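You operate a simulated robot arm through the tools that you are given. There is no shell and no other tool. Be economical: measure what you need, move in short steps, check, and stop when the job is done.

You are at the controls of a simulated robot arm. One attempt, no reset.

Task
Clear both weights out of the wheel, then spin it at least a full turn.
Fine: switch off first; weights on free seats of the rack; shut the guard after.

The check looks at the end state, three seconds after you hand in, the way a careful person would. Anything else that was tipped, shoved, dropped, spilled or broken makes it a failure.

Robot
A 7-joint arm with a two-finger parallel gripper on a trunk, on a base that drives. Base frame: it is fixed to the floor where the robot stands at the start and does not move with it; the origin is under the middle of the robot, x ahead of it, y to its left, z up; the surface under the hand at the start is at about z = 0.88. Readings come in m, rad, newtons and seconds.
With the tool pointing down near the work surface it reaches from about 0.38 to 0.8 m from the robot's upright axis, wherever it stands. Its first joint turns from -2.496 to 2.496 rad. Places, roughly: black button [0.3, 0, 0.9]; blower wheel [0.5, -0.2, 0.9]; green button [0.3, 0.1, 0.9]; left knob [0.2, 0.8, 0.8]; orange lever [0.4, 0, 1]; puller knob [0.8, 0.1, 1.1]; red button [0.3, 0.1, 0.9]; right knob [0.2, 0.3, 0.8]; selector knob [0.4, 0.1, 1]; weight rack seat five [0.5, -0.5, 0.9]; weight rack seat four [0.5, -0.5, 0.9]; weight rack seat one [0.3, -0.5, 0.9]; weight rack seat seven [0.6, -0.5, 0.9]; weight rack seat six [0.6, -0.5, 0.9]; weight rack seat three [0.4, -0.5, 0.9]; weight rack seat two [0.4, -0.5, 0.9]. Payload 3 kg.
Tool frame: the origin (TCP) lies between the finger pads and is the grasp point; the fingertips stand 0.03 m ahead of it; z points along the fingers, y is the line along which they close. The gripper opens to 0.11 m. The fingers are 0.02 m wide and 0.01 m thick; the gripper's body (0.048 by 0.112 m) begins 0.055 m behind the TCP.
Orientation is told as [roll, pitch, yaw] about the base's x, y, z axes, in that order, counted from this pose: with the fingers straight down and closing along the base's y, the tool's x points along the base's -x, its y along +y and its z along -z.

Tools
- The arm moves only by the tool nudge_tool. Its argument "deltas" is a list of rows, each an object of numbers (a shift or turn left out is 0, a gripper value left out holds the last): "rx", "ry", "rz": the turn, a rotation vector about the base's x, y, z in rad; "x", "y", "z": the shift along the base's x, y, z in m; "grip": the finger opening in m, from 0 to 0.11. In form: [{"rx": .., "ry": .., "rz": .., "x": .., "y": .., "z": .., "grip": ..}, ...]. A call has 1 to 8 rows; each row is the pose to reach, as a shift and turn from the pose commanded when the call began. Each row takes 0.2 s and may step no farther than 0.05 m and 0.15 rad from the row before; otherwise, or with a gripper value out of range, the whole call is refused. A pose out of reach is approached as far as the arm can. The call stops where the force on the tool passes 70 N (or 10 N more than at its start, if that is more) or the arm is blocked; 0.2 s more then pass. The fingers move at their own pace (about 0.153 m/s each) and stop on an object; they squeeze with about 32 N. The grip force told is the motor's: it shows also when the fingers shut on nothing. Time passes only in rows, and 0.2 s behind the last, so rows that repeat a pose let the fingers close. The reply holds the time, the measured pose of the TCP, the force on the tool along the base axes, the opening and the grip force, in the units named above and with some noise, with the torque about the TCP (base axes, N m) and any sound that the robot's microphone picked up.
- Cameras (640 x 400 px; columns grow to the right, rows downward): "scene" is now at [0.5694, -0.2056, 1.3796]; the picture's right is [-0.00, -0.17, 0.99], its down [-0.42, 0.89, 0.15] and it looks along [-0.91, -0.42, -0.07] (base axes); focal length 214 px, centre (320, 200). "wrist" rides on the gripper at [0.072, 0.017, -0.103] in the tool frame; the picture's right is [-0.23, 0.97, 0.00], its down [-0.76, -0.18, -0.62] and it looks along [-0.61, -0.14, 0.78] (tool axes); focal length 222 px, centre (320, 200). There is no depth. A picture from a camera that has moved, and an enlarged one, comes with that camera's place and axes in the base frame and with its lens. The place of the scene camera against the robot may be out by one fixed shift of up to 0.018 m in any direction.
- snapshot(camera): a new picture of that camera. The clock stands still meanwhile.
- lift_body(by): slides the trunk up (or, below 0, down) by that many m; the arm and the scene camera ride with it, the base frame stays. It gives what a move gives, with no picture.
- roll_base(legs): drives the robot by 1 to 6 legs, each [ahead, turn to the left] in m and rad, along the robot's own axes; the way and the turn of a leg run together, so that a leg with both is an arc; at most 1.5 m and 3.142 rad a leg. The arm and the cameras ride along, it lands a little off, and it stops where it bumps. It gives what a move gives.
- aim_head(pan, tilt): turns the head with the scene camera to pan (to the left, within 1.396 rad either way) and tilt (down, from -0.506 to 1.204), counted from straight ahead of the robot. It gives what a move gives.
- inspect(camera, box): a new picture of the part [left, top, right, bottom] of that camera's present view, enlarged. The clock stands still meanwhile.
- finish_job(): hands the job in; it is judged then, once.

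Go step by step. Nothing tells you exact positions but the pictures and the camera data: compare them with the known pose of the tool, close in by small moves and look again before you grip or let go. The budget is 120 turns and 82 pictures, counting those below and the enlarged ones. Unless the task says otherwise, let go and move clear before handing in, and close with one line.

The tools are called as a command line: name --argument value ..., lists and objects as JSON in quotes. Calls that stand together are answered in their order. nudge_tool: Moves the arm, as the interface text tells. Its arguments: {"type":"object","properties":{"deltas":{"type":"array"}},"required":["deltas"]} The other tools are called the same way: lift_body (by) slides the trunk up or down; roll_base (legs) drives the base; aim_head (pan, tilt) turns the head that bears the scene camera; snapshot (camera) takes a picture; inspect (camera, box) takes an enlarged picture of a part of a camera's view; finish_job () hands the job in.

At the start:

```text
time_s: 0.0
tool_pos: [0.555, -0.1329, 1.2654]
ee_rot: [0.0, -0.001, -0.008]
force: [0.8, 0.3, -0.8]
torque: [-0.01, 0.0, 0.02]
width: 0.1099
grasp_force: 0.1
trunk travel left (down, up): [-0.425, 0.065]
robot x, y, heading: [-0.0007, 0.0059, -0.0]
head pan, tilt: [-1.4, 1.124]
```

scene: 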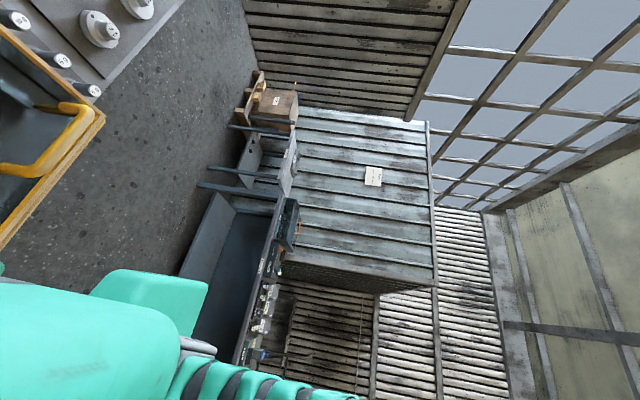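
wrist: 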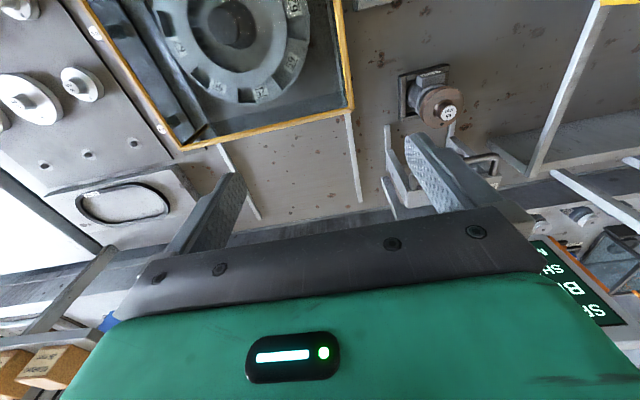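

I see the wheel under a yellow-framed guard in the wrist view, but the scene camera is aimed away. I'll aim the head at the bench first.

aim_head --pan 0 --tilt 0.9

snapshot --camera "scene"

snapshot --camera "wrist"

```text
time_s: 1.5
tool_pos: [0.5552, -0.1332, 1.2666]
ee_rot: [0.002, 0.001, -0.01]
force: [-0.4, -0.1, 0.1]
torque: [0.02, -0.01, -0.01]
width: 0.11
grasp_force: 0.0
trunk travel left (down, up): [-0.425, 0.065]
robot x, y, heading: [-0.0035, 0.0048, -0.004]
head pan, tilt: [0.0, 0.901]
```

```text
79 pictures are left
camera scene: at [0.5853, -0.1452, 1.315], right [-0.01, -1.0, 0.0], down [-0.62, 0.01, 0.78], along [-0.78, 0.01, -0.62], focal length 214 px, centre (320, 200)
```

scene: 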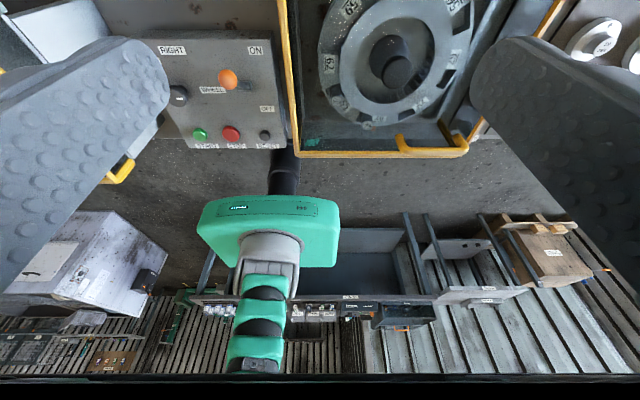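

```text
78 pictures are left
camera wrist: at [0.4834, -0.115, 1.3697], right [0.24, 0.97, 0.0], down [0.76, -0.18, 0.62], along [0.6, -0.15, -0.78], focal length 222 px, centre (320, 200)
```

wrist: 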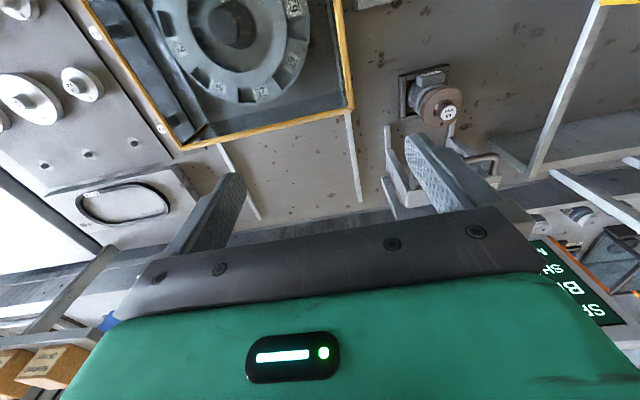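

The head tilt has a quarter-turn offset: tilt 0 should look straight down. I'll aim there and take a look.

aim_head --pan 0 --tilt 0.1

snapshot --camera "scene"

```text
time_s: 2.7
tool_pos: [0.5553, -0.1334, 1.2658]
ee_rot: [-0.001, 0.001, -0.009]
force: [0.1, -0.3, 0.4]
torque: [0.01, -0.01, 0.01]
width: 0.1101
grasp_force: 0.1
trunk travel left (down, up): [-0.425, 0.065]
robot x, y, heading: [0.0001, 0.0058, -0.002]
head pan, tilt: [0.0, 0.099]
```

```text
77 pictures are left
camera scene: at [0.6562, -0.1459, 1.2985], right [-0.01, -1.0, 0.0], down [-0.99, 0.01, 0.1], along [-0.1, 0.0, -0.99], focal length 214 px, centre (320, 200)
```

scene: 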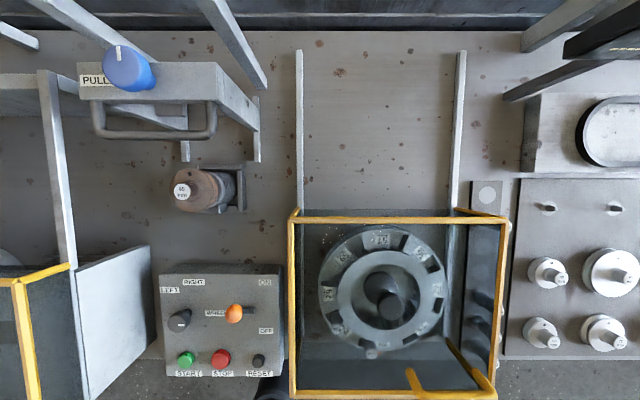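

The panel, wheel, guard, rails and rack are now in view. I'll look closer at each.

inspect --camera "scene" --box '[280, 200, 520, 400]'

inspect --camera "scene" --box '[140, 250, 300, 400]'

inspect --camera "scene" --box '[440, 170, 640, 370]'

inspect --camera "scene" --box '[0, 20, 290, 230]'

```text
2.00 times, centred on (400, 300) of scene
camera zoom: at [0.6562, -0.1459, 1.2985], right [-0.01, -1.0, 0.0], down [-0.99, 0.01, 0.1], along [-0.1, 0.0, -0.99], focal length 429 px, centre (160, 0)
```

zoom: 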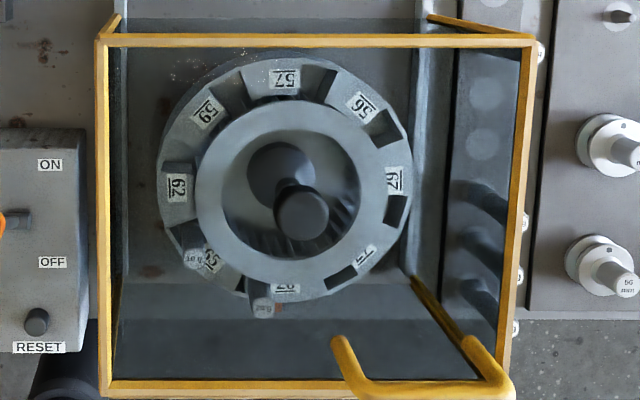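

```text
2.67 times, centred on (220, 325) of scene
camera zoom: at [0.6562, -0.1459, 1.2985], right [-0.01, -1.0, 0.0], down [-0.99, 0.01, 0.1], along [-0.1, 0.0, -0.99], focal length 572 px, centre (587, -133)
```

zoom: 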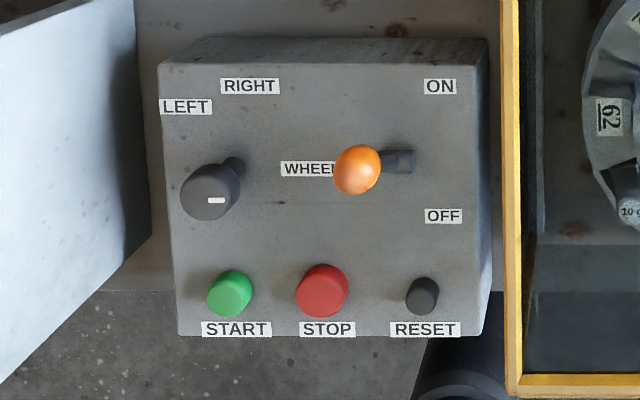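

```text
2.00 times, centred on (540, 270) of scene
camera zoom: at [0.6562, -0.1459, 1.2985], right [-0.01, -1.0, 0.0], down [-0.99, 0.01, 0.1], along [-0.1, 0.0, -0.99], focal length 429 px, centre (-120, 60)
```

zoom: 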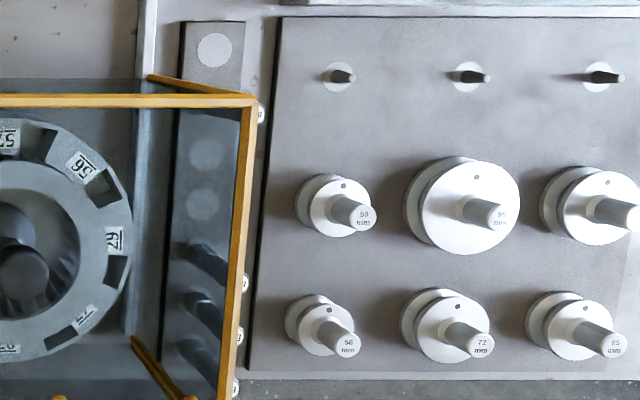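

```text
1.90 times, centred on (145, 125) of scene
camera zoom: at [0.6562, -0.1459, 1.2985], right [-0.01, -1.0, 0.0], down [-0.99, 0.01, 0.1], along [-0.1, 0.0, -0.99], focal length 408 px, centre (653, 343)
```

zoom: 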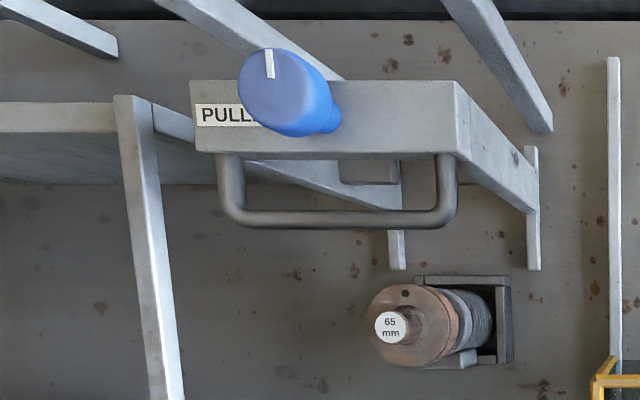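

The orange lever leans toward ON, two weights seem to sit at the lower-left of the wheel, and the rack has free far seats. I'll bring the hand over the panel so the wrist camera can triangulate.

nudge_tool --deltas '[{"x": -0.035, "y": 0.03}, {"x": -0.07, "y": 0.06}, {"x": -0.105, "y": 0.09}, {"x": -0.14, "y": 0.12}, {"x": -0.165, "y": 0.143}]'

snapshot --camera "wrist"

snapshot --camera "scene"

```text
time_s: 3.9
tool_pos: [0.3911, 0.0093, 1.2661]
ee_rot: [-0.001, -0.003, -0.009]
force: [-0.8, -0.1, -0.4]
torque: [0.0, 0.03, 0.02]
width: 0.1102
grasp_force: 0.1
trunk travel left (down, up): [-0.425, 0.065]
robot x, y, heading: [0.0015, 0.0081, 0.001]
head pan, tilt: [0.0, 0.099]
```

```text
72 pictures are left
camera wrist: at [0.3187, 0.0288, 1.369], right [0.24, 0.97, 0.0], down [0.76, -0.18, 0.62], along [0.61, -0.15, -0.78], focal length 222 px, centre (320, 200)
```

wrist: 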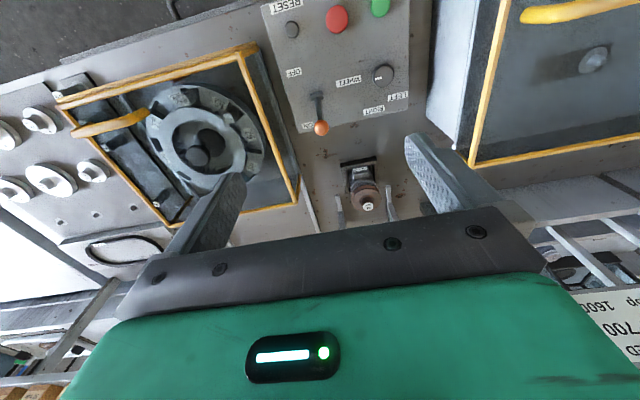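

```text
71 pictures are left
camera scene: at [0.4917, -0.002, 1.2981], right [-0.01, -1.0, 0.0], down [-1.0, 0.01, 0.1], along [-0.1, 0.0, -1.0], focal length 214 px, centre (320, 200)
```

scene: 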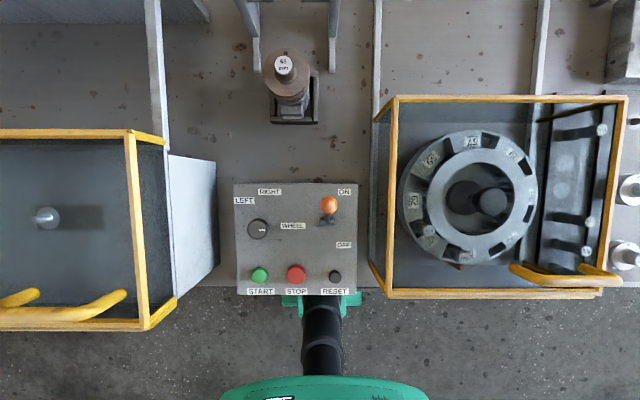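

The cameras agree: the orange knob is in ON at about (0.457, -0.007, 0.99), and OFF lies toward -x. The guard top is at z≈1.0 and looks like it slides toward +x on rails. I'll close the fingers and go down behind the lever.

nudge_tool --deltas '[{"x": 0.04, "y": -0.005, "z": -0.02, "grip": 0}, {"x": 0.08, "y": -0.01, "z": -0.04}, {"x": 0.112, "y": -0.014, "z": -0.07}, {"x": 0.114, "y": -0.014, "z": -0.115}, {"x": 0.114, "y": -0.014, "z": -0.16}, {"x": 0.114, "y": -0.014, "z": -0.2}]'

snapshot --camera "wrist"

snapshot --camera "scene"

```text
time_s: 5.3
tool_pos: [0.5064, -0.0049, 1.0661]
ee_rot: [0.0, 0.0, -0.01]
force: [1.0, -1.2, 0.0]
torque: [0.03, 0.02, 0.01]
width: 0.0
grasp_force: 31.9
trunk travel left (down, up): [-0.425, 0.065]
robot x, y, heading: [-0.0024, 0.0076, 0.003]
head pan, tilt: [0.0, 0.099]
```

```text
70 pictures are left
camera wrist: at [0.4348, 0.0135, 1.1688], right [0.24, 0.97, 0.0], down [0.76, -0.18, 0.62], along [0.61, -0.15, -0.78], focal length 222 px, centre (320, 200)
```

wrist: 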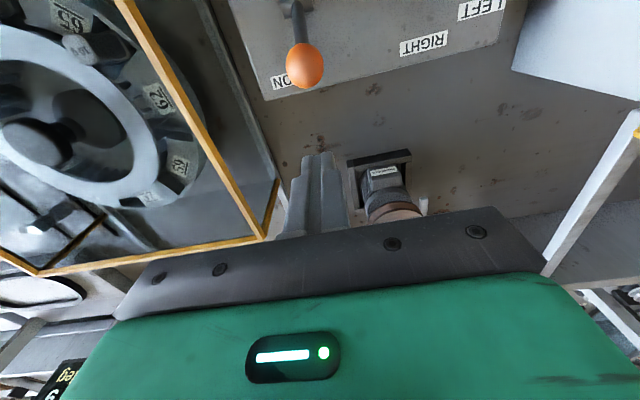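

```text
69 pictures are left
camera scene: at [0.6077, -0.0173, 1.0977], right [-0.01, -1.0, 0.0], down [-0.99, 0.01, 0.1], along [-0.1, 0.0, -0.99], focal length 214 px, centre (320, 200)
```

scene: 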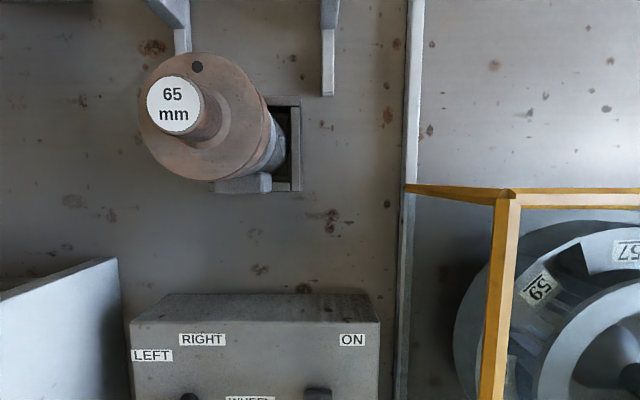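

The knob is at about (0.454, -0.003, 1.005). I'll drop the fingertips behind it and push toward OFF.

nudge_tool --deltas '[{"z": -0.035}, {"z": -0.06}, {"x": -0.025, "z": -0.06}, {"x": -0.05, "z": -0.06}, {"x": -0.07, "z": -0.06}, {"x": -0.085, "z": -0.06}, {"x": -0.1, "z": -0.06}, {"x": -0.1, "z": -0.06}]'

snapshot --camera "wrist"

```text
time_s: 7.1
tool_pos: [0.411, -0.0041, 1.0071]
ee_rot: [0.001, -0.008, -0.009]
force: [51.2, -2.5, 18.1]
torque: [0.12, -1.4, 0.02]
width: 0.0
grasp_force: 32.6
trunk travel left (down, up): [-0.425, 0.065]
robot x, y, heading: [-0.0009, 0.0062, 0.002]
head pan, tilt: [0.0, 0.099]
```

```text
68 pictures are left
camera wrist: at [0.3378, 0.0142, 1.1093], right [0.24, 0.97, 0.0], down [0.75, -0.18, 0.63], along [0.61, -0.15, -0.78], focal length 222 px, centre (320, 200)
```

wrist: 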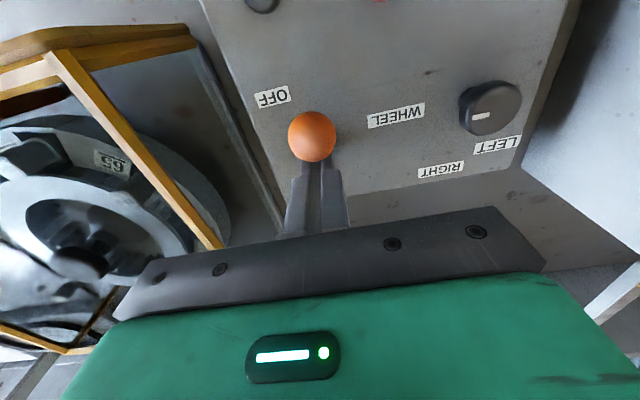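

The push met a firm stop at 51 N with the knob next to OFF. I'll back off, rise and check that it stays.

nudge_tool --deltas '[{"x": 0.02}, {"x": 0.03, "z": 0.03}, {"x": 0.03, "z": 0.08}, {"x": 0.0, "z": 0.12}, {"x": -0.02, "z": 0.16}, {"x": -0.03, "z": 0.2}]'

snapshot --camera "scene"

snapshot --camera "wrist"

inspect --camera "scene" --box '[360, 100, 640, 350]'

```text
time_s: 8.5
tool_pos: [0.3723, -0.006, 1.207]
ee_rot: [0.001, 0.0, -0.008]
force: [0.3, -0.1, -0.5]
torque: [0.0, -0.01, 0.0]
width: 0.0
grasp_force: 32.2
trunk travel left (down, up): [-0.425, 0.065]
robot x, y, heading: [-0.0013, 0.0088, 0.001]
head pan, tilt: [0.0, 0.099]
```

```text
67 pictures are left
camera scene: at [0.4735, -0.0178, 1.2393], right [-0.01, -1.0, 0.0], down [-0.99, 0.01, 0.1], along [-0.1, 0.0, -1.0], focal length 214 px, centre (320, 200)
```

scene: 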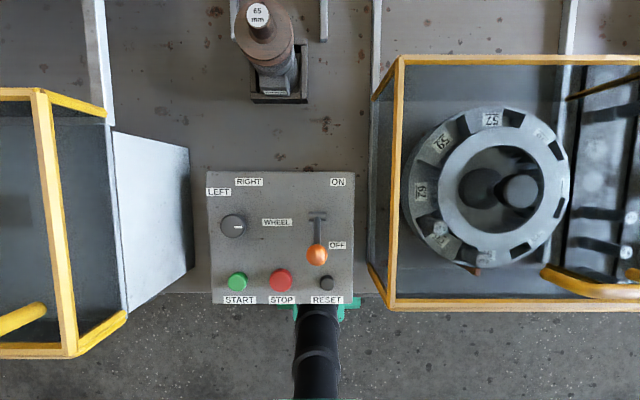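

```text
66 pictures are left
camera wrist: at [0.3006, 0.0131, 1.3104], right [0.24, 0.97, 0.0], down [0.76, -0.18, 0.62], along [0.61, -0.15, -0.78], focal length 222 px, centre (320, 200)
```

wrist: 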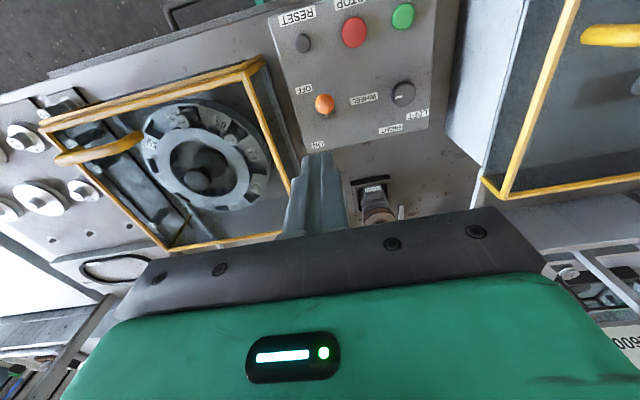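

```text
1.60 times, centred on (500, 225) of scene
camera zoom: at [0.4735, -0.0178, 1.2393], right [-0.01, -1.0, 0.0], down [-0.99, 0.01, 0.1], along [-0.1, 0.0, -1.0], focal length 343 px, centre (32, 160)
```

zoom: 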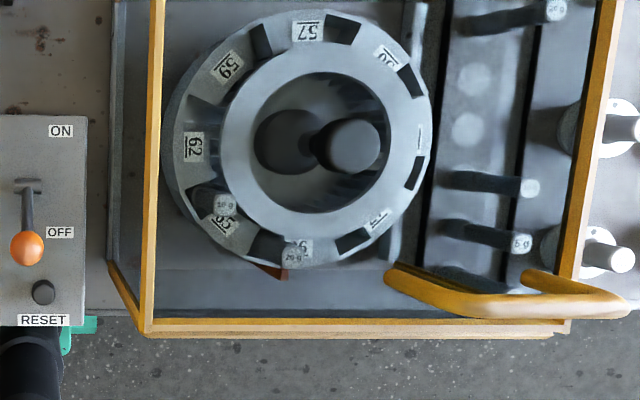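

The lever is now OFF. I'll hover over the guard's handle and look at it from above and behind.

nudge_tool --deltas '[{"x": 0.02, "y": -0.04, "grip": 0.11}, {"x": 0.04, "y": -0.08}, {"x": 0.06, "y": -0.12}, {"x": 0.07, "y": -0.165}, {"x": 0.07, "y": -0.21}, {"x": 0.07, "y": -0.255}, {"x": 0.07, "y": -0.3}, {"x": 0.07, "y": -0.32}]'

snapshot --camera "scene"

aim_head --pan 0 --tilt 0.8

snapshot --camera "scene"

```text
time_s: 10.3
tool_pos: [0.4458, -0.326, 1.2058]
ee_rot: [-0.002, 0.003, -0.01]
force: [-0.7, 0.1, -0.1]
torque: [0.0, 0.02, 0.0]
width: 0.11
grasp_force: 0.0
trunk travel left (down, up): [-0.425, 0.065]
robot x, y, heading: [0.0035, 0.0027, -0.003]
head pan, tilt: [0.0, 0.099]
```

```text
64 pictures are left
camera scene: at [0.5468, -0.3378, 1.2384], right [-0.01, -1.0, 0.0], down [-0.99, 0.01, 0.1], along [-0.1, 0.0, -0.99], focal length 214 px, centre (320, 200)
```

scene: 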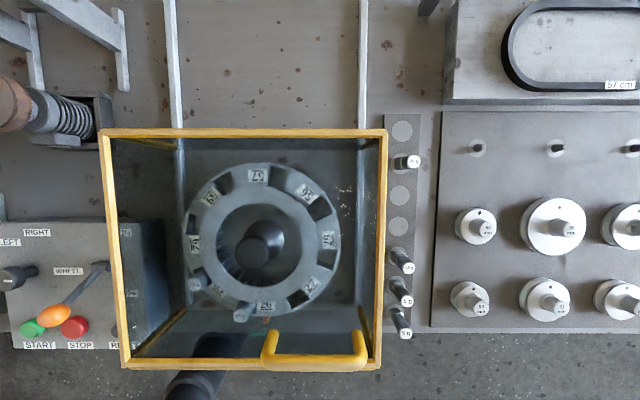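

```text
time_s: 11.3
tool_pos: [0.4456, -0.3242, 1.208]
ee_rot: [0.0, 0.0, -0.009]
force: [0.1, -0.2, -0.4]
torque: [0.0, 0.03, 0.02]
width: 0.11
grasp_force: 0.0
trunk travel left (down, up): [-0.425, 0.065]
robot x, y, heading: [0.0003, 0.0042, -0.001]
head pan, tilt: [0.0, 0.799]
```

```text
63 pictures are left
camera scene: at [0.4841, -0.3369, 1.2502], right [-0.01, -1.0, 0.0], down [-0.7, 0.01, 0.72], along [-0.72, 0.01, -0.7], focal length 214 px, centre (320, 200)
```

scene: 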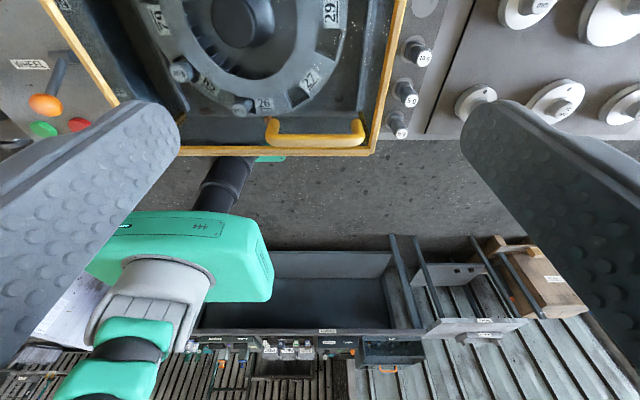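

The handle is an upright U on the guard's top plate: its bar is at about x 0.368, y -0.33, z 1.045, and the rails run toward +x. I'll come down in front of it with closed fingers.

nudge_tool --deltas '[{"x": -0.04, "y": -0.004, "z": -0.02, "grip": 0}, {"x": -0.08, "y": -0.004, "z": -0.04}, {"x": -0.113, "y": -0.004, "z": -0.06}, {"x": -0.115, "y": -0.004, "z": -0.1}, {"x": -0.115, "y": -0.004, "z": -0.14}, {"x": -0.115, "y": -0.004, "z": -0.16}]'

snapshot --camera "wrist"

aim_head --pan 0 --tilt 0.5

snapshot --camera "scene"

```text
time_s: 12.7
tool_pos: [0.3283, -0.3287, 1.0483]
ee_rot: [0.001, -0.001, -0.008]
force: [0.2, -0.2, 0.0]
torque: [-0.05, -0.02, 0.04]
width: 0.0
grasp_force: 32.3
trunk travel left (down, up): [-0.425, 0.065]
robot x, y, heading: [0.0021, 0.0125, 0.005]
head pan, tilt: [0.0, 0.799]
```

```text
62 pictures are left
camera wrist: at [0.2565, -0.3107, 1.1499], right [0.24, 0.97, 0.0], down [0.76, -0.18, 0.62], along [0.6, -0.15, -0.78], focal length 222 px, centre (320, 200)
```

wrist: 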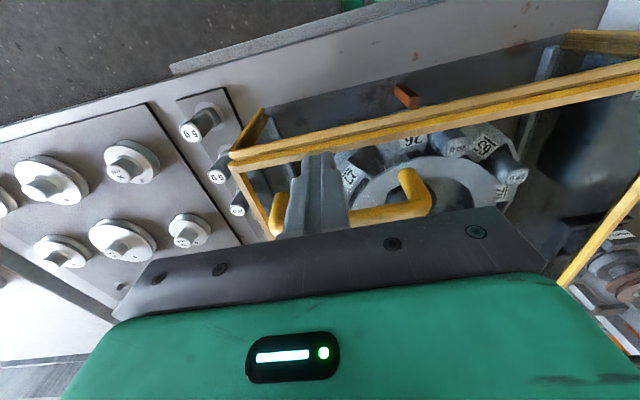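

```text
time_s: 13.5
tool_pos: [0.328, -0.3282, 1.0473]
ee_rot: [0.0, 0.0, -0.008]
force: [0.6, 0.6, -0.3]
torque: [0.02, 0.0, 0.0]
width: 0.0
grasp_force: 32.4
trunk travel left (down, up): [-0.425, 0.065]
robot x, y, heading: [-0.0025, 0.009, 0.001]
head pan, tilt: [0.0, 0.499]
```

```text
61 pictures are left
camera scene: at [0.3923, -0.341, 1.0802], right [-0.01, -1.0, 0.0], down [-0.88, 0.01, 0.48], along [-0.48, 0.0, -0.88], focal length 214 px, centre (320, 200)
```

scene: 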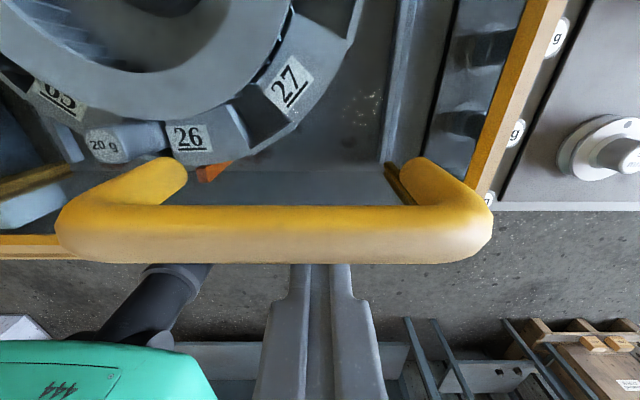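

The fingers stand just in front of the bar, centred between its legs. I'll push gently toward +x.

nudge_tool --deltas '[{"x": 0.015}, {"x": 0.03}, {"x": 0.045}, {"x": 0.06}, {"x": 0.075}]'

snapshot --camera "scene"

```text
time_s: 14.7
tool_pos: [0.4049, -0.33, 1.0461]
ee_rot: [0.001, -0.001, -0.008]
force: [-0.4, 0.2, 0.8]
torque: [0.0, -0.01, 0.0]
width: 0.0001
grasp_force: 31.6
trunk travel left (down, up): [-0.425, 0.065]
robot x, y, heading: [-0.0047, 0.0031, -0.001]
head pan, tilt: [0.0, 0.499]
```

```text
60 pictures are left
camera scene: at [0.4686, -0.341, 1.0796], right [-0.01, -1.0, 0.0], down [-0.88, 0.01, 0.48], along [-0.48, 0.0, -0.88], focal length 214 px, centre (320, 200)
```

scene: 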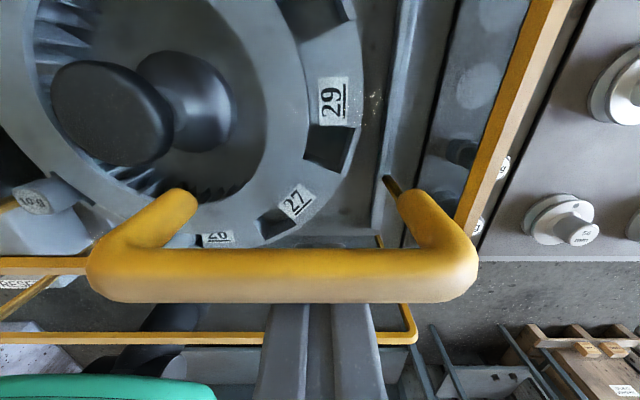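

The guard moves freely, but I want to confirm how it moves before going on.

snapshot --camera "wrist"

```text
59 pictures are left
camera wrist: at [0.3328, -0.3105, 1.1497], right [0.24, 0.97, 0.0], down [0.76, -0.18, 0.62], along [0.61, -0.15, -0.78], focal length 222 px, centre (320, 200)
```

wrist: 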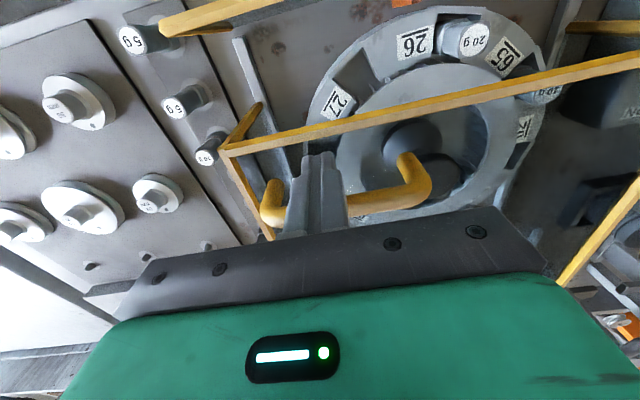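

It slides as expected. I'll keep pushing until the end stop or well clear of the wheel.

nudge_tool --deltas '[{"x": 0.025}, {"x": 0.05}, {"x": 0.075}, {"x": 0.1}, {"x": 0.125}, {"x": 0.15}, {"x": 0.175}, {"x": 0.195}]'

snapshot --camera "wrist"

```text
time_s: 16.5
tool_pos: [0.6009, -0.3293, 1.0464]
ee_rot: [0.0, 0.001, -0.009]
force: [0.8, -0.3, 0.2]
torque: [-0.03, -0.02, -0.01]
width: 0.0
grasp_force: 31.5
trunk travel left (down, up): [-0.425, 0.065]
robot x, y, heading: [-0.0021, 0.0096, -0.001]
head pan, tilt: [0.0, 0.499]
```

```text
58 pictures are left
camera wrist: at [0.5289, -0.3103, 1.1492], right [0.24, 0.97, 0.0], down [0.76, -0.18, 0.62], along [0.61, -0.15, -0.78], focal length 222 px, centre (320, 200)
```

wrist: 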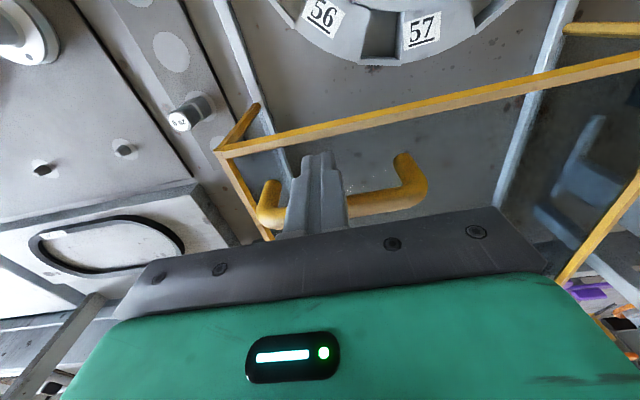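

No resistance so far, and the guard's front edge is nearly past the wheel. I'll push a little farther toward the stop.

nudge_tool --deltas '[{"x": 0.012}, {"x": 0.024}, {"x": 0.036}, {"x": 0.048}, {"x": 0.056}]'

```text
time_s: 17.5
tool_pos: [0.6269, -0.3297, 1.045]
ee_rot: [0.006, 0.024, -0.013]
force: [-37.7, 14.8, 14.0]
torque: [-0.03, -0.11, 0.2]
width: 0.0
grasp_force: 32.6
trunk travel left (down, up): [-0.425, 0.065]
robot x, y, heading: [-0.0003, 0.0083, -0.001]
head pan, tilt: [0.0, 0.499]
stopped in row 4: the force on the tool passed its limit at 84 N (the readings are from after the stop); the commanded pose is now the measured one
```

I reached the end stop. I'll back off, rise, and look down on the open wheel.

nudge_tool --deltas '[{"x": -0.03}, {"x": -0.05, "z": 0.04}, {"x": -0.08, "z": 0.08}, {"x": -0.12, "y": 0.02, "z": 0.1}, {"x": -0.16, "y": 0.04, "z": 0.11}, {"x": -0.2, "y": 0.06, "z": 0.12, "grip": 0.11}, {"x": -0.24, "y": 0.08, "z": 0.12}]'

aim_head --pan 0 --tilt 0.0

snapshot --camera "scene"

inspect --camera "scene" --box '[220, 160, 420, 360]'

snapshot --camera "wrist"

```text
time_s: 19.1
tool_pos: [0.391, -0.2491, 1.1623]
ee_rot: [0.009, 0.023, -0.013]
force: [0.3, 0.4, -0.7]
torque: [0.03, 0.01, 0.01]
width: 0.1099
grasp_force: 0.1
trunk travel left (down, up): [-0.425, 0.065]
robot x, y, heading: [0.0042, 0.0072, 0.003]
head pan, tilt: [0.0, 0.499]
```

```text
time_s: 20.0
tool_pos: [0.3915, -0.249, 1.1627]
ee_rot: [0.007, 0.021, -0.012]
force: [0.8, 0.9, 0.5]
torque: [0.01, 0.0, -0.03]
width: 0.1101
grasp_force: 0.1
trunk travel left (down, up): [-0.425, 0.065]
robot x, y, heading: [0.0009, 0.0083, -0.001]
head pan, tilt: [0.0, 0.0]
```

```text
57 pictures are left
camera scene: at [0.5026, -0.2624, 1.1949], right [-0.01, -1.0, -0.01], down [-1.0, 0.01, 0.02], along [-0.02, 0.01, -1.0], focal length 214 px, centre (320, 200)
```

scene: 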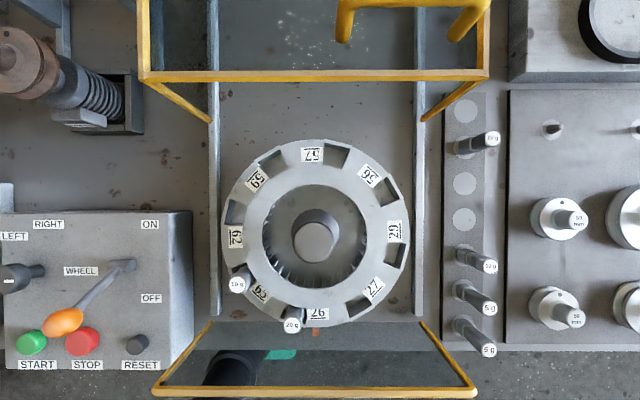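

```text
2.00 times, centred on (320, 260) of scene
camera zoom: at [0.5026, -0.2624, 1.1949], right [-0.01, -1.0, -0.01], down [-1.0, 0.01, 0.02], along [-0.02, 0.01, -1.0], focal length 429 px, centre (320, 80)
```

zoom: 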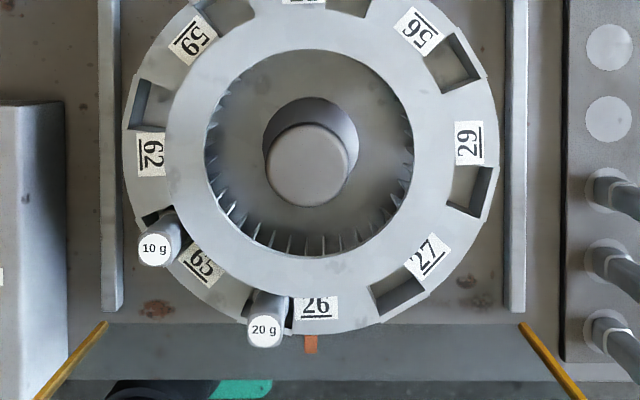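

```text
55 pictures are left
camera wrist: at [0.3221, -0.2314, 1.2679], right [0.24, 0.97, 0.0], down [0.77, -0.19, 0.61], along [0.59, -0.14, -0.8], focal length 222 px, centre (320, 200)
```

wrist: 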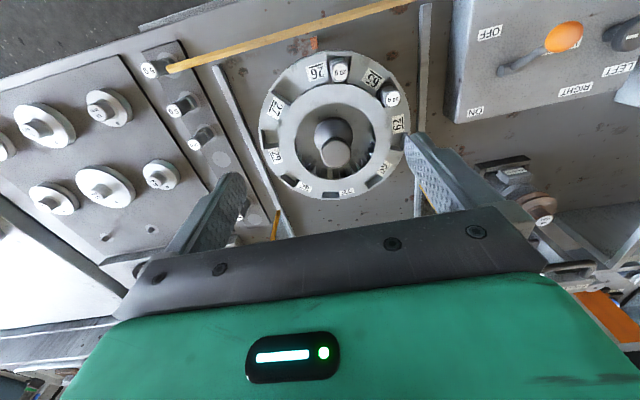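

The guard is open, and the 10 g and 20 g weights stand in rim slots with their tops at z≈0.97. Rack seats 4, 5 and 7 are free. I'll hover over the 20 g at about (0.364, -0.215) and check alignment.

nudge_tool --deltas '[{"rx": -0.007, "ry": -0.021, "rz": 0.012, "x": -0.015, "y": 0.017, "z": -0.04, "grip": 0.05}, {"rx": -0.007, "ry": -0.021, "rz": 0.012, "x": -0.027, "y": 0.034, "z": -0.08}, {"rx": -0.007, "ry": -0.021, "rz": 0.012, "x": -0.027, "y": 0.034, "z": -0.123}]'

aim_head --pan 0 --tilt 0.7

snapshot --camera "scene"

snapshot --camera "wrist"

```text
time_s: 20.8
tool_pos: [0.3662, -0.2144, 1.0399]
ee_rot: [-0.002, 0.0, 0.0]
force: [0.3, -0.3, -0.1]
torque: [-0.02, -0.05, 0.01]
width: 0.05
grasp_force: 0.1
trunk travel left (down, up): [-0.425, 0.065]
robot x, y, heading: [0.0009, 0.0052, 0.002]
head pan, tilt: [0.0, 0.0]
```

```text
time_s: 21.9
tool_pos: [0.366, -0.2144, 1.0392]
ee_rot: [0.001, 0.0, -0.001]
force: [0.5, 0.1, 0.6]
torque: [0.0, 0.0, 0.04]
width: 0.05
grasp_force: 0.0
trunk travel left (down, up): [-0.425, 0.065]
robot x, y, heading: [-0.0028, 0.0055, -0.001]
head pan, tilt: [0.0, 0.7]
```

```text
54 pictures are left
camera scene: at [0.4123, -0.2257, 1.079], right [0.0, -1.0, 0.0], down [-0.77, 0.0, 0.64], along [-0.64, 0.0, -0.77], focal length 214 px, centre (320, 200)
```

scene: 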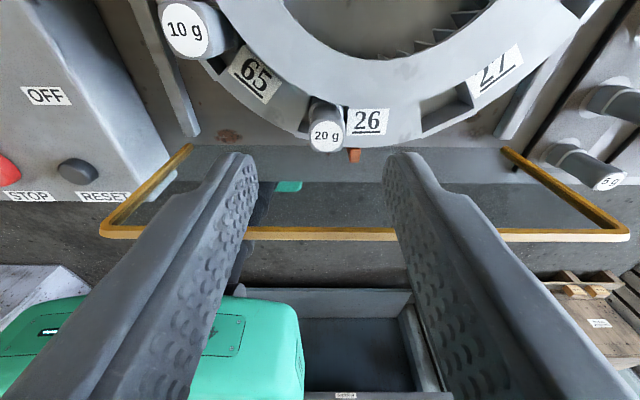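

```text
53 pictures are left
camera wrist: at [0.2939, -0.1964, 1.1431], right [0.23, 0.97, 0.0], down [0.76, -0.18, 0.62], along [0.61, -0.14, -0.78], focal length 222 px, centre (320, 200)
```

wrist: 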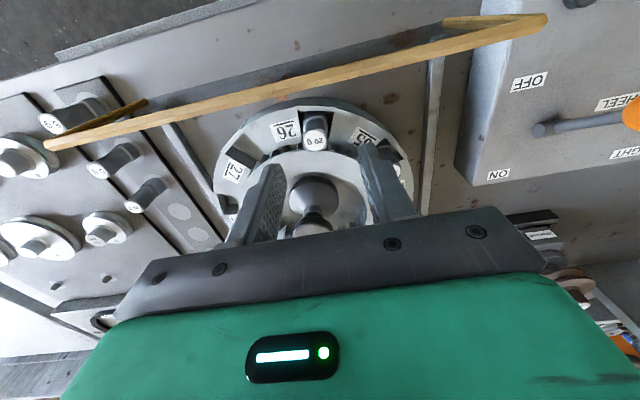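

Tool-tip references show the scene camera is really about (0, +0.011, +0.014) from its stated place. That puts the 20 g at (0.363, -0.217), so I'll fine-align, descend so the tips clear the rim, and grip.

nudge_tool --deltas '[{"x": -0.003, "y": -0.003, "z": -0.02}, {"x": -0.003, "y": -0.003, "z": -0.04}, {"x": -0.003, "y": -0.003, "z": -0.054}]'

snapshot --camera "scene"

snapshot --camera "wrist"

```text
time_s: 22.7
tool_pos: [0.3615, -0.2178, 0.9834]
ee_rot: [-0.001, -0.002, 0.0]
force: [-0.7, 0.0, 0.0]
torque: [0.04, 0.0, 0.0]
width: 0.0501
grasp_force: 0.0
trunk travel left (down, up): [-0.425, 0.065]
robot x, y, heading: [0.0025, 0.0077, -0.004]
head pan, tilt: [0.0, 0.7]
```

```text
52 pictures are left
camera scene: at [0.408, -0.2288, 1.0242], right [0.0, -1.0, 0.0], down [-0.77, 0.0, 0.64], along [-0.64, 0.0, -0.77], focal length 214 px, centre (320, 200)
```

scene: 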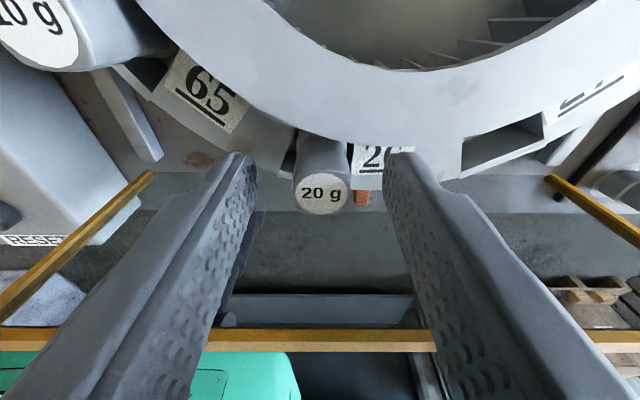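

```text
51 pictures are left
camera wrist: at [0.2897, -0.1996, 1.0881], right [0.23, 0.97, 0.0], down [0.76, -0.18, 0.62], along [0.61, -0.14, -0.78], focal length 222 px, centre (320, 200)
```

wrist: 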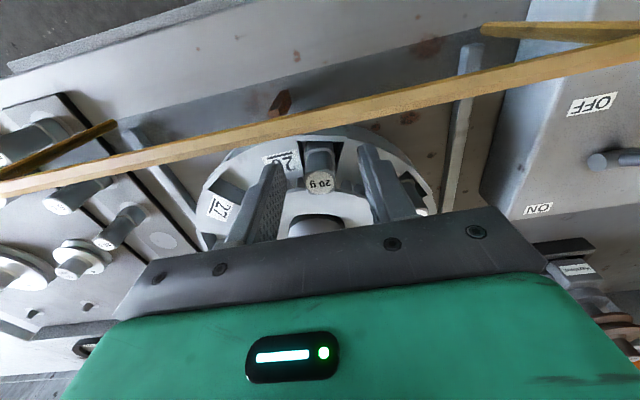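

The weight sits centred between the fingers, with about 17 mm of overlap. I'll grip, then lift straight up.

nudge_tool --deltas '[{"grip": 0.0}, {"grip": 0.0}, {"grip": 0.0}]'

nudge_tool --deltas '[{"z": 0.02}, {"z": 0.05}, {"z": 0.08}, {"z": 0.11}]'

snapshot --camera "scene"

snapshot --camera "wrist"

```text
time_s: 23.5
tool_pos: [0.3615, -0.2179, 0.9847]
ee_rot: [0.0, 0.0, -0.001]
force: [-0.4, 0.6, -1.2]
torque: [0.0, 0.01, 0.04]
width: 0.0181
grasp_force: 31.6
trunk travel left (down, up): [-0.425, 0.065]
robot x, y, heading: [-0.0027, 0.0071, -0.001]
head pan, tilt: [0.0, 0.7]
```

```text
time_s: 24.5
tool_pos: [0.3635, -0.2205, 1.0978]
ee_rot: [0.0, -0.002, 0.001]
force: [-0.7, -0.4, -0.1]
torque: [0.01, 0.01, 0.01]
width: 0.018
grasp_force: 32.4
trunk travel left (down, up): [-0.425, 0.065]
robot x, y, heading: [0.0014, 0.0066, -0.002]
head pan, tilt: [0.0, 0.7]
```

```text
50 pictures are left
camera scene: at [0.4095, -0.2312, 1.1367], right [0.0, -1.0, 0.0], down [-0.77, 0.0, 0.64], along [-0.64, 0.0, -0.77], focal length 214 px, centre (320, 200)
```

scene: 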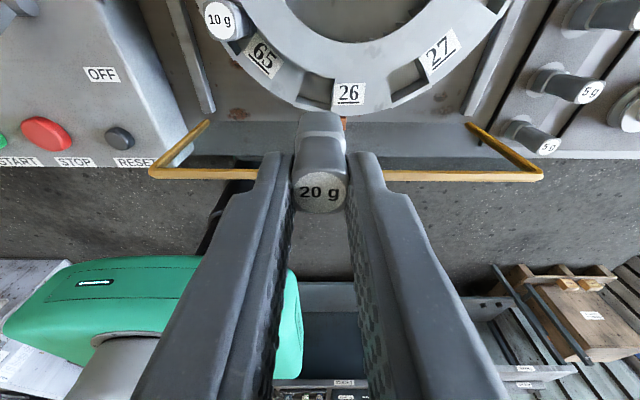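

```text
49 pictures are left
camera wrist: at [0.2911, -0.2019, 1.2004], right [0.23, 0.97, 0.0], down [0.76, -0.18, 0.62], along [0.61, -0.14, -0.78], focal length 222 px, centre (320, 200)
```

wrist: 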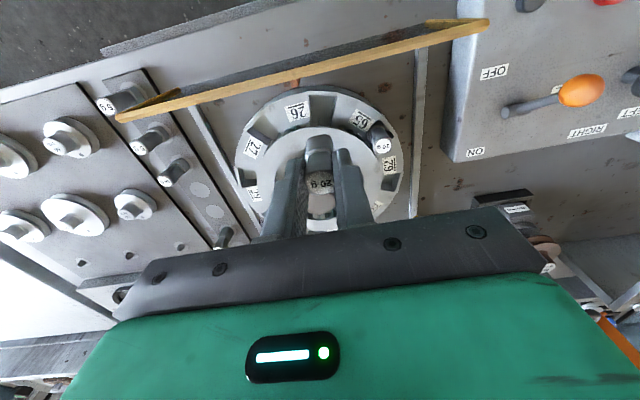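

I have the 20 g. Rack seat five is at about (0.518, -0.46), so I'll carry it there and hover.

nudge_tool --deltas '[{"x": 0.026, "y": -0.04}, {"x": 0.052, "y": -0.08}, {"x": 0.078, "y": -0.12}, {"x": 0.104, "y": -0.16}, {"x": 0.13, "y": -0.2}, {"x": 0.155, "y": -0.24}]'

snapshot --camera "scene"

snapshot --camera "wrist"

aim_head --pan 0 --tilt 0.3

snapshot --camera "scene"

```text
time_s: 25.9
tool_pos: [0.5178, -0.457, 1.0974]
ee_rot: [0.001, 0.001, 0.001]
force: [0.0, 1.2, -0.1]
torque: [-0.02, -0.01, 0.01]
width: 0.0176
grasp_force: 31.7
trunk travel left (down, up): [-0.425, 0.065]
robot x, y, heading: [0.0011, 0.0063, 0.006]
head pan, tilt: [0.0, 0.7]
```

```text
48 pictures are left
camera scene: at [0.5649, -0.4692, 1.137], right [0.0, -1.0, 0.0], down [-0.76, 0.0, 0.64], along [-0.64, 0.0, -0.76], focal length 214 px, centre (320, 200)
```

scene: 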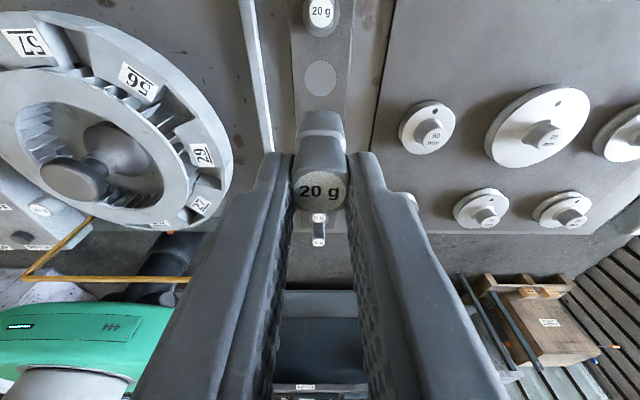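

```text
47 pictures are left
camera wrist: at [0.4466, -0.44, 1.201], right [0.23, 0.97, 0.0], down [0.76, -0.18, 0.62], along [0.61, -0.14, -0.78], focal length 222 px, centre (320, 200)
```

wrist: 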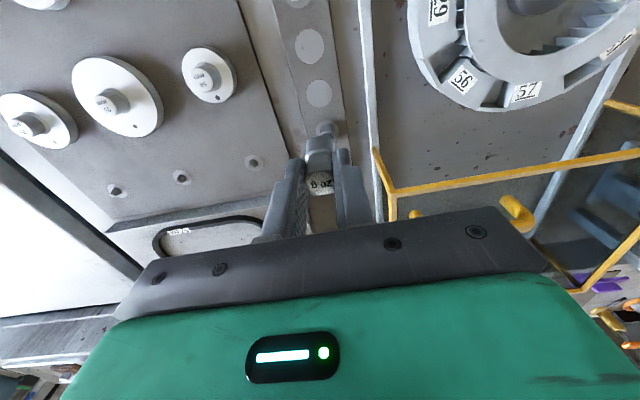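

```text
time_s: 26.7
tool_pos: [0.5184, -0.4576, 1.0977]
ee_rot: [0.001, 0.0, 0.001]
force: [0.1, 0.4, -0.1]
torque: [0.01, 0.01, 0.0]
width: 0.0175
grasp_force: 31.9
trunk travel left (down, up): [-0.425, 0.065]
robot x, y, heading: [-0.0005, 0.0049, 0.003]
head pan, tilt: [0.0, 0.3]
```

```text
46 pictures are left
camera scene: at [0.6004, -0.4692, 1.128], right [0.0, -1.0, 0.0], down [-0.95, 0.0, 0.3], along [-0.3, 0.0, -0.95], focal length 214 px, centre (320, 200)
```

scene: 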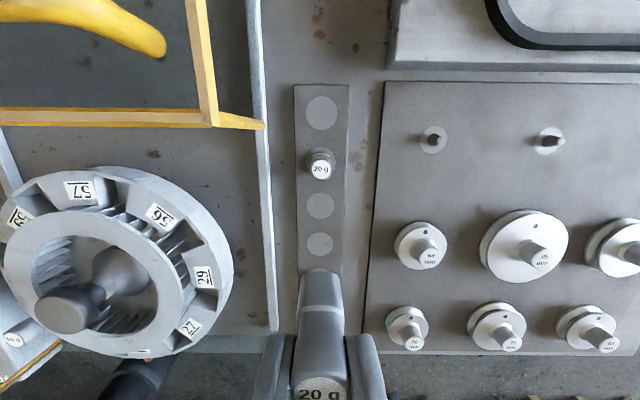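

Both cameras agree on seat five at (0.516, -0.457), with the plate at z≈0.90 and the weight's foot about 0.055 below the TCP. I'll lower it carefully.

nudge_tool --deltas '[{"x": -0.002, "z": -0.04}, {"x": -0.002, "z": -0.08}, {"x": -0.002, "z": -0.12}, {"x": -0.002, "z": -0.132}]'

snapshot --camera "scene"

snapshot --camera "wrist"

```text
time_s: 27.7
tool_pos: [0.5173, -0.4576, 0.9621]
ee_rot: [0.001, 0.002, 0.0]
force: [1.0, 0.7, 0.0]
torque: [0.0, 0.03, 0.02]
width: 0.018
grasp_force: 31.7
trunk travel left (down, up): [-0.425, 0.065]
robot x, y, heading: [-0.0008, 0.0089, -0.001]
head pan, tilt: [0.0, 0.3]
```

```text
45 pictures are left
camera scene: at [0.5995, -0.4694, 0.9929], right [0.0, -1.0, 0.0], down [-0.96, 0.0, 0.3], along [-0.3, 0.0, -0.96], focal length 214 px, centre (320, 200)
```

scene: 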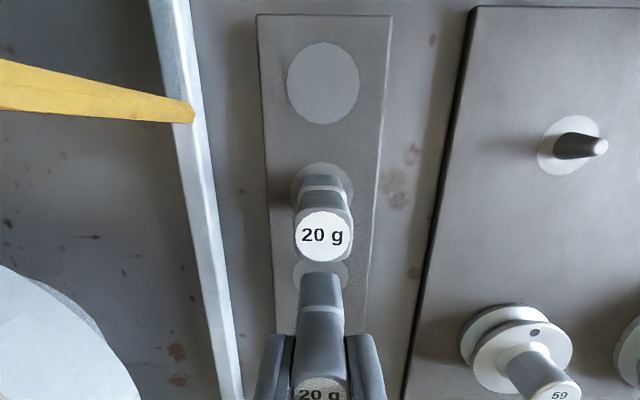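

```text
44 pictures are left
camera wrist: at [0.4451, -0.4401, 1.0654], right [0.23, 0.97, 0.0], down [0.76, -0.18, 0.62], along [0.61, -0.14, -0.78], focal length 222 px, centre (320, 200)
```

wrist: 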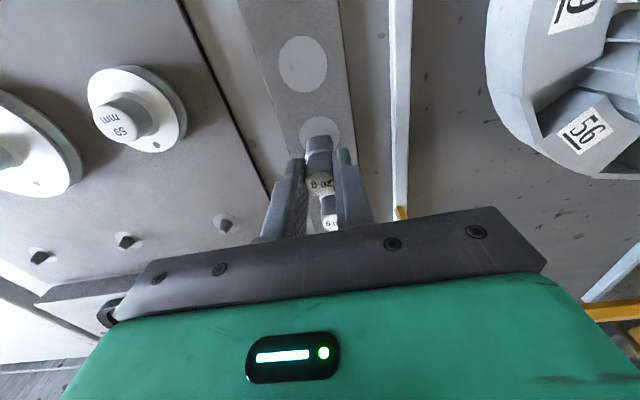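

Alignment looks right. I'll lower in small steps, feeling for contact.

nudge_tool --deltas '[{"z": -0.003}, {"z": -0.006}]'

inspect --camera "scene" --box '[250, 150, 400, 400]'

```text
time_s: 28.3
tool_pos: [0.5175, -0.4589, 0.9567]
ee_rot: [0.0, -0.001, 0.0]
force: [-0.3, 0.1, -0.3]
torque: [0.01, 0.03, 0.04]
width: 0.0176
grasp_force: 32.2
trunk travel left (down, up): [-0.425, 0.065]
robot x, y, heading: [-0.0001, 0.0069, 0.001]
head pan, tilt: [0.0, 0.3]
```

```text
1.60 times, centred on (325, 275) of scene
camera zoom: at [0.5987, -0.4694, 0.9875], right [0.0, -1.0, 0.0], down [-0.96, 0.0, 0.3], along [-0.3, 0.0, -0.96], focal length 343 px, centre (312, 80)
```

zoom: 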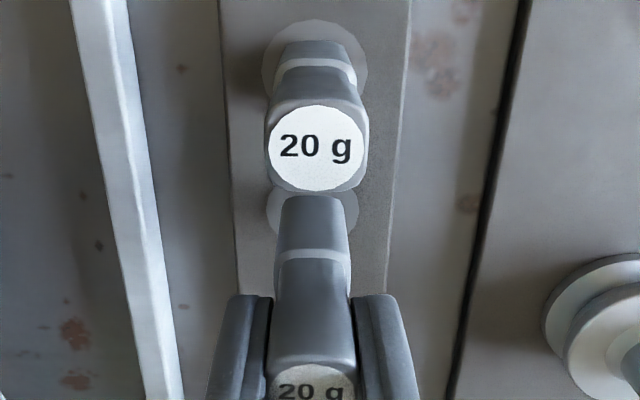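

No contact yet, so I'll continue down.

nudge_tool --deltas '[{"z": -0.002}, {"z": -0.004}]'

nudge_tool --deltas '[{"z": -0.002}, {"z": -0.003}]'

inspect --camera "scene" --box '[250, 150, 400, 400]'

```text
time_s: 28.9
tool_pos: [0.5147, -0.4571, 0.9524]
ee_rot: [0.0, 0.001, -0.001]
force: [0.4, -0.5, -1.2]
torque: [-0.01, -0.02, -0.01]
width: 0.0179
grasp_force: 31.4
trunk travel left (down, up): [-0.425, 0.065]
robot x, y, heading: [0.0021, 0.0068, 0.002]
head pan, tilt: [0.0, 0.3]
```

```text
time_s: 29.5
tool_pos: [0.5153, -0.4591, 0.9497]
ee_rot: [0.001, 0.0, 0.0]
force: [0.5, -0.4, -1.0]
torque: [0.01, -0.02, -0.01]
width: 0.0178
grasp_force: 32.1
trunk travel left (down, up): [-0.425, 0.065]
robot x, y, heading: [-0.0028, 0.0082, -0.002]
head pan, tilt: [0.0, 0.3]
```

```text
1.60 times, centred on (325, 275) of scene
camera zoom: at [0.5981, -0.4698, 0.9808], right [0.0, -1.0, 0.0], down [-0.96, 0.0, 0.3], along [-0.3, 0.0, -0.96], focal length 343 px, centre (312, 80)
```

zoom: 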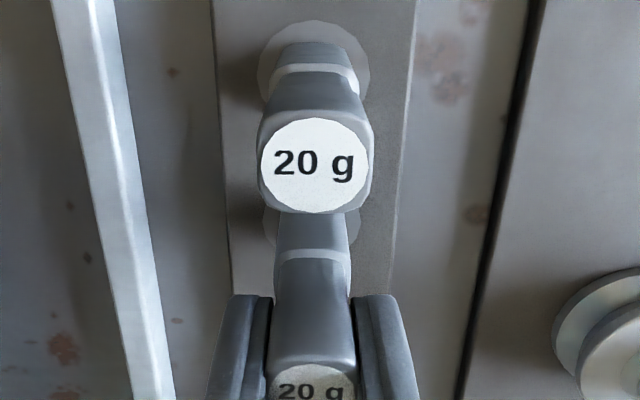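

Still no clear contact. I'll go another 2–3 mm at a time.

nudge_tool --deltas '[{"z": -0.002}, {"z": -0.003}]'

nudge_tool --deltas '[{"z": -0.002}, {"z": -0.003}]'

snapshot --camera "wrist"

```text
time_s: 30.1
tool_pos: [0.5163, -0.4579, 0.9469]
ee_rot: [0.0, -0.003, 0.0]
force: [1.1, 1.6, 7.3]
torque: [0.13, -0.11, 0.01]
width: 0.0176
grasp_force: 32.2
trunk travel left (down, up): [-0.425, 0.065]
robot x, y, heading: [-0.0005, 0.0076, -0.001]
head pan, tilt: [0.0, 0.3]
```

```text
time_s: 30.7
tool_pos: [0.5163, -0.4592, 0.9465]
ee_rot: [-0.001, -0.004, -0.001]
force: [3.2, -0.2, 28.0]
torque: [-0.03, -0.18, 0.0]
width: 0.0182
grasp_force: 32.0
trunk travel left (down, up): [-0.425, 0.065]
robot x, y, heading: [-0.0023, 0.0091, -0.004]
head pan, tilt: [0.0, 0.3]
```

```text
41 pictures are left
camera wrist: at [0.4433, -0.4404, 1.0489], right [0.23, 0.97, 0.0], down [0.76, -0.18, 0.63], along [0.61, -0.14, -0.78], focal length 222 px, centre (320, 200)
```

wrist: 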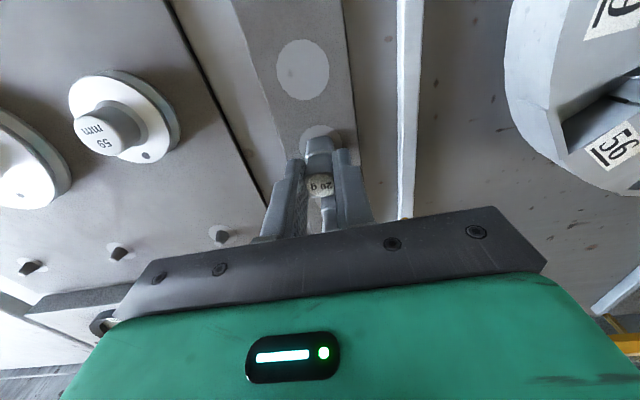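

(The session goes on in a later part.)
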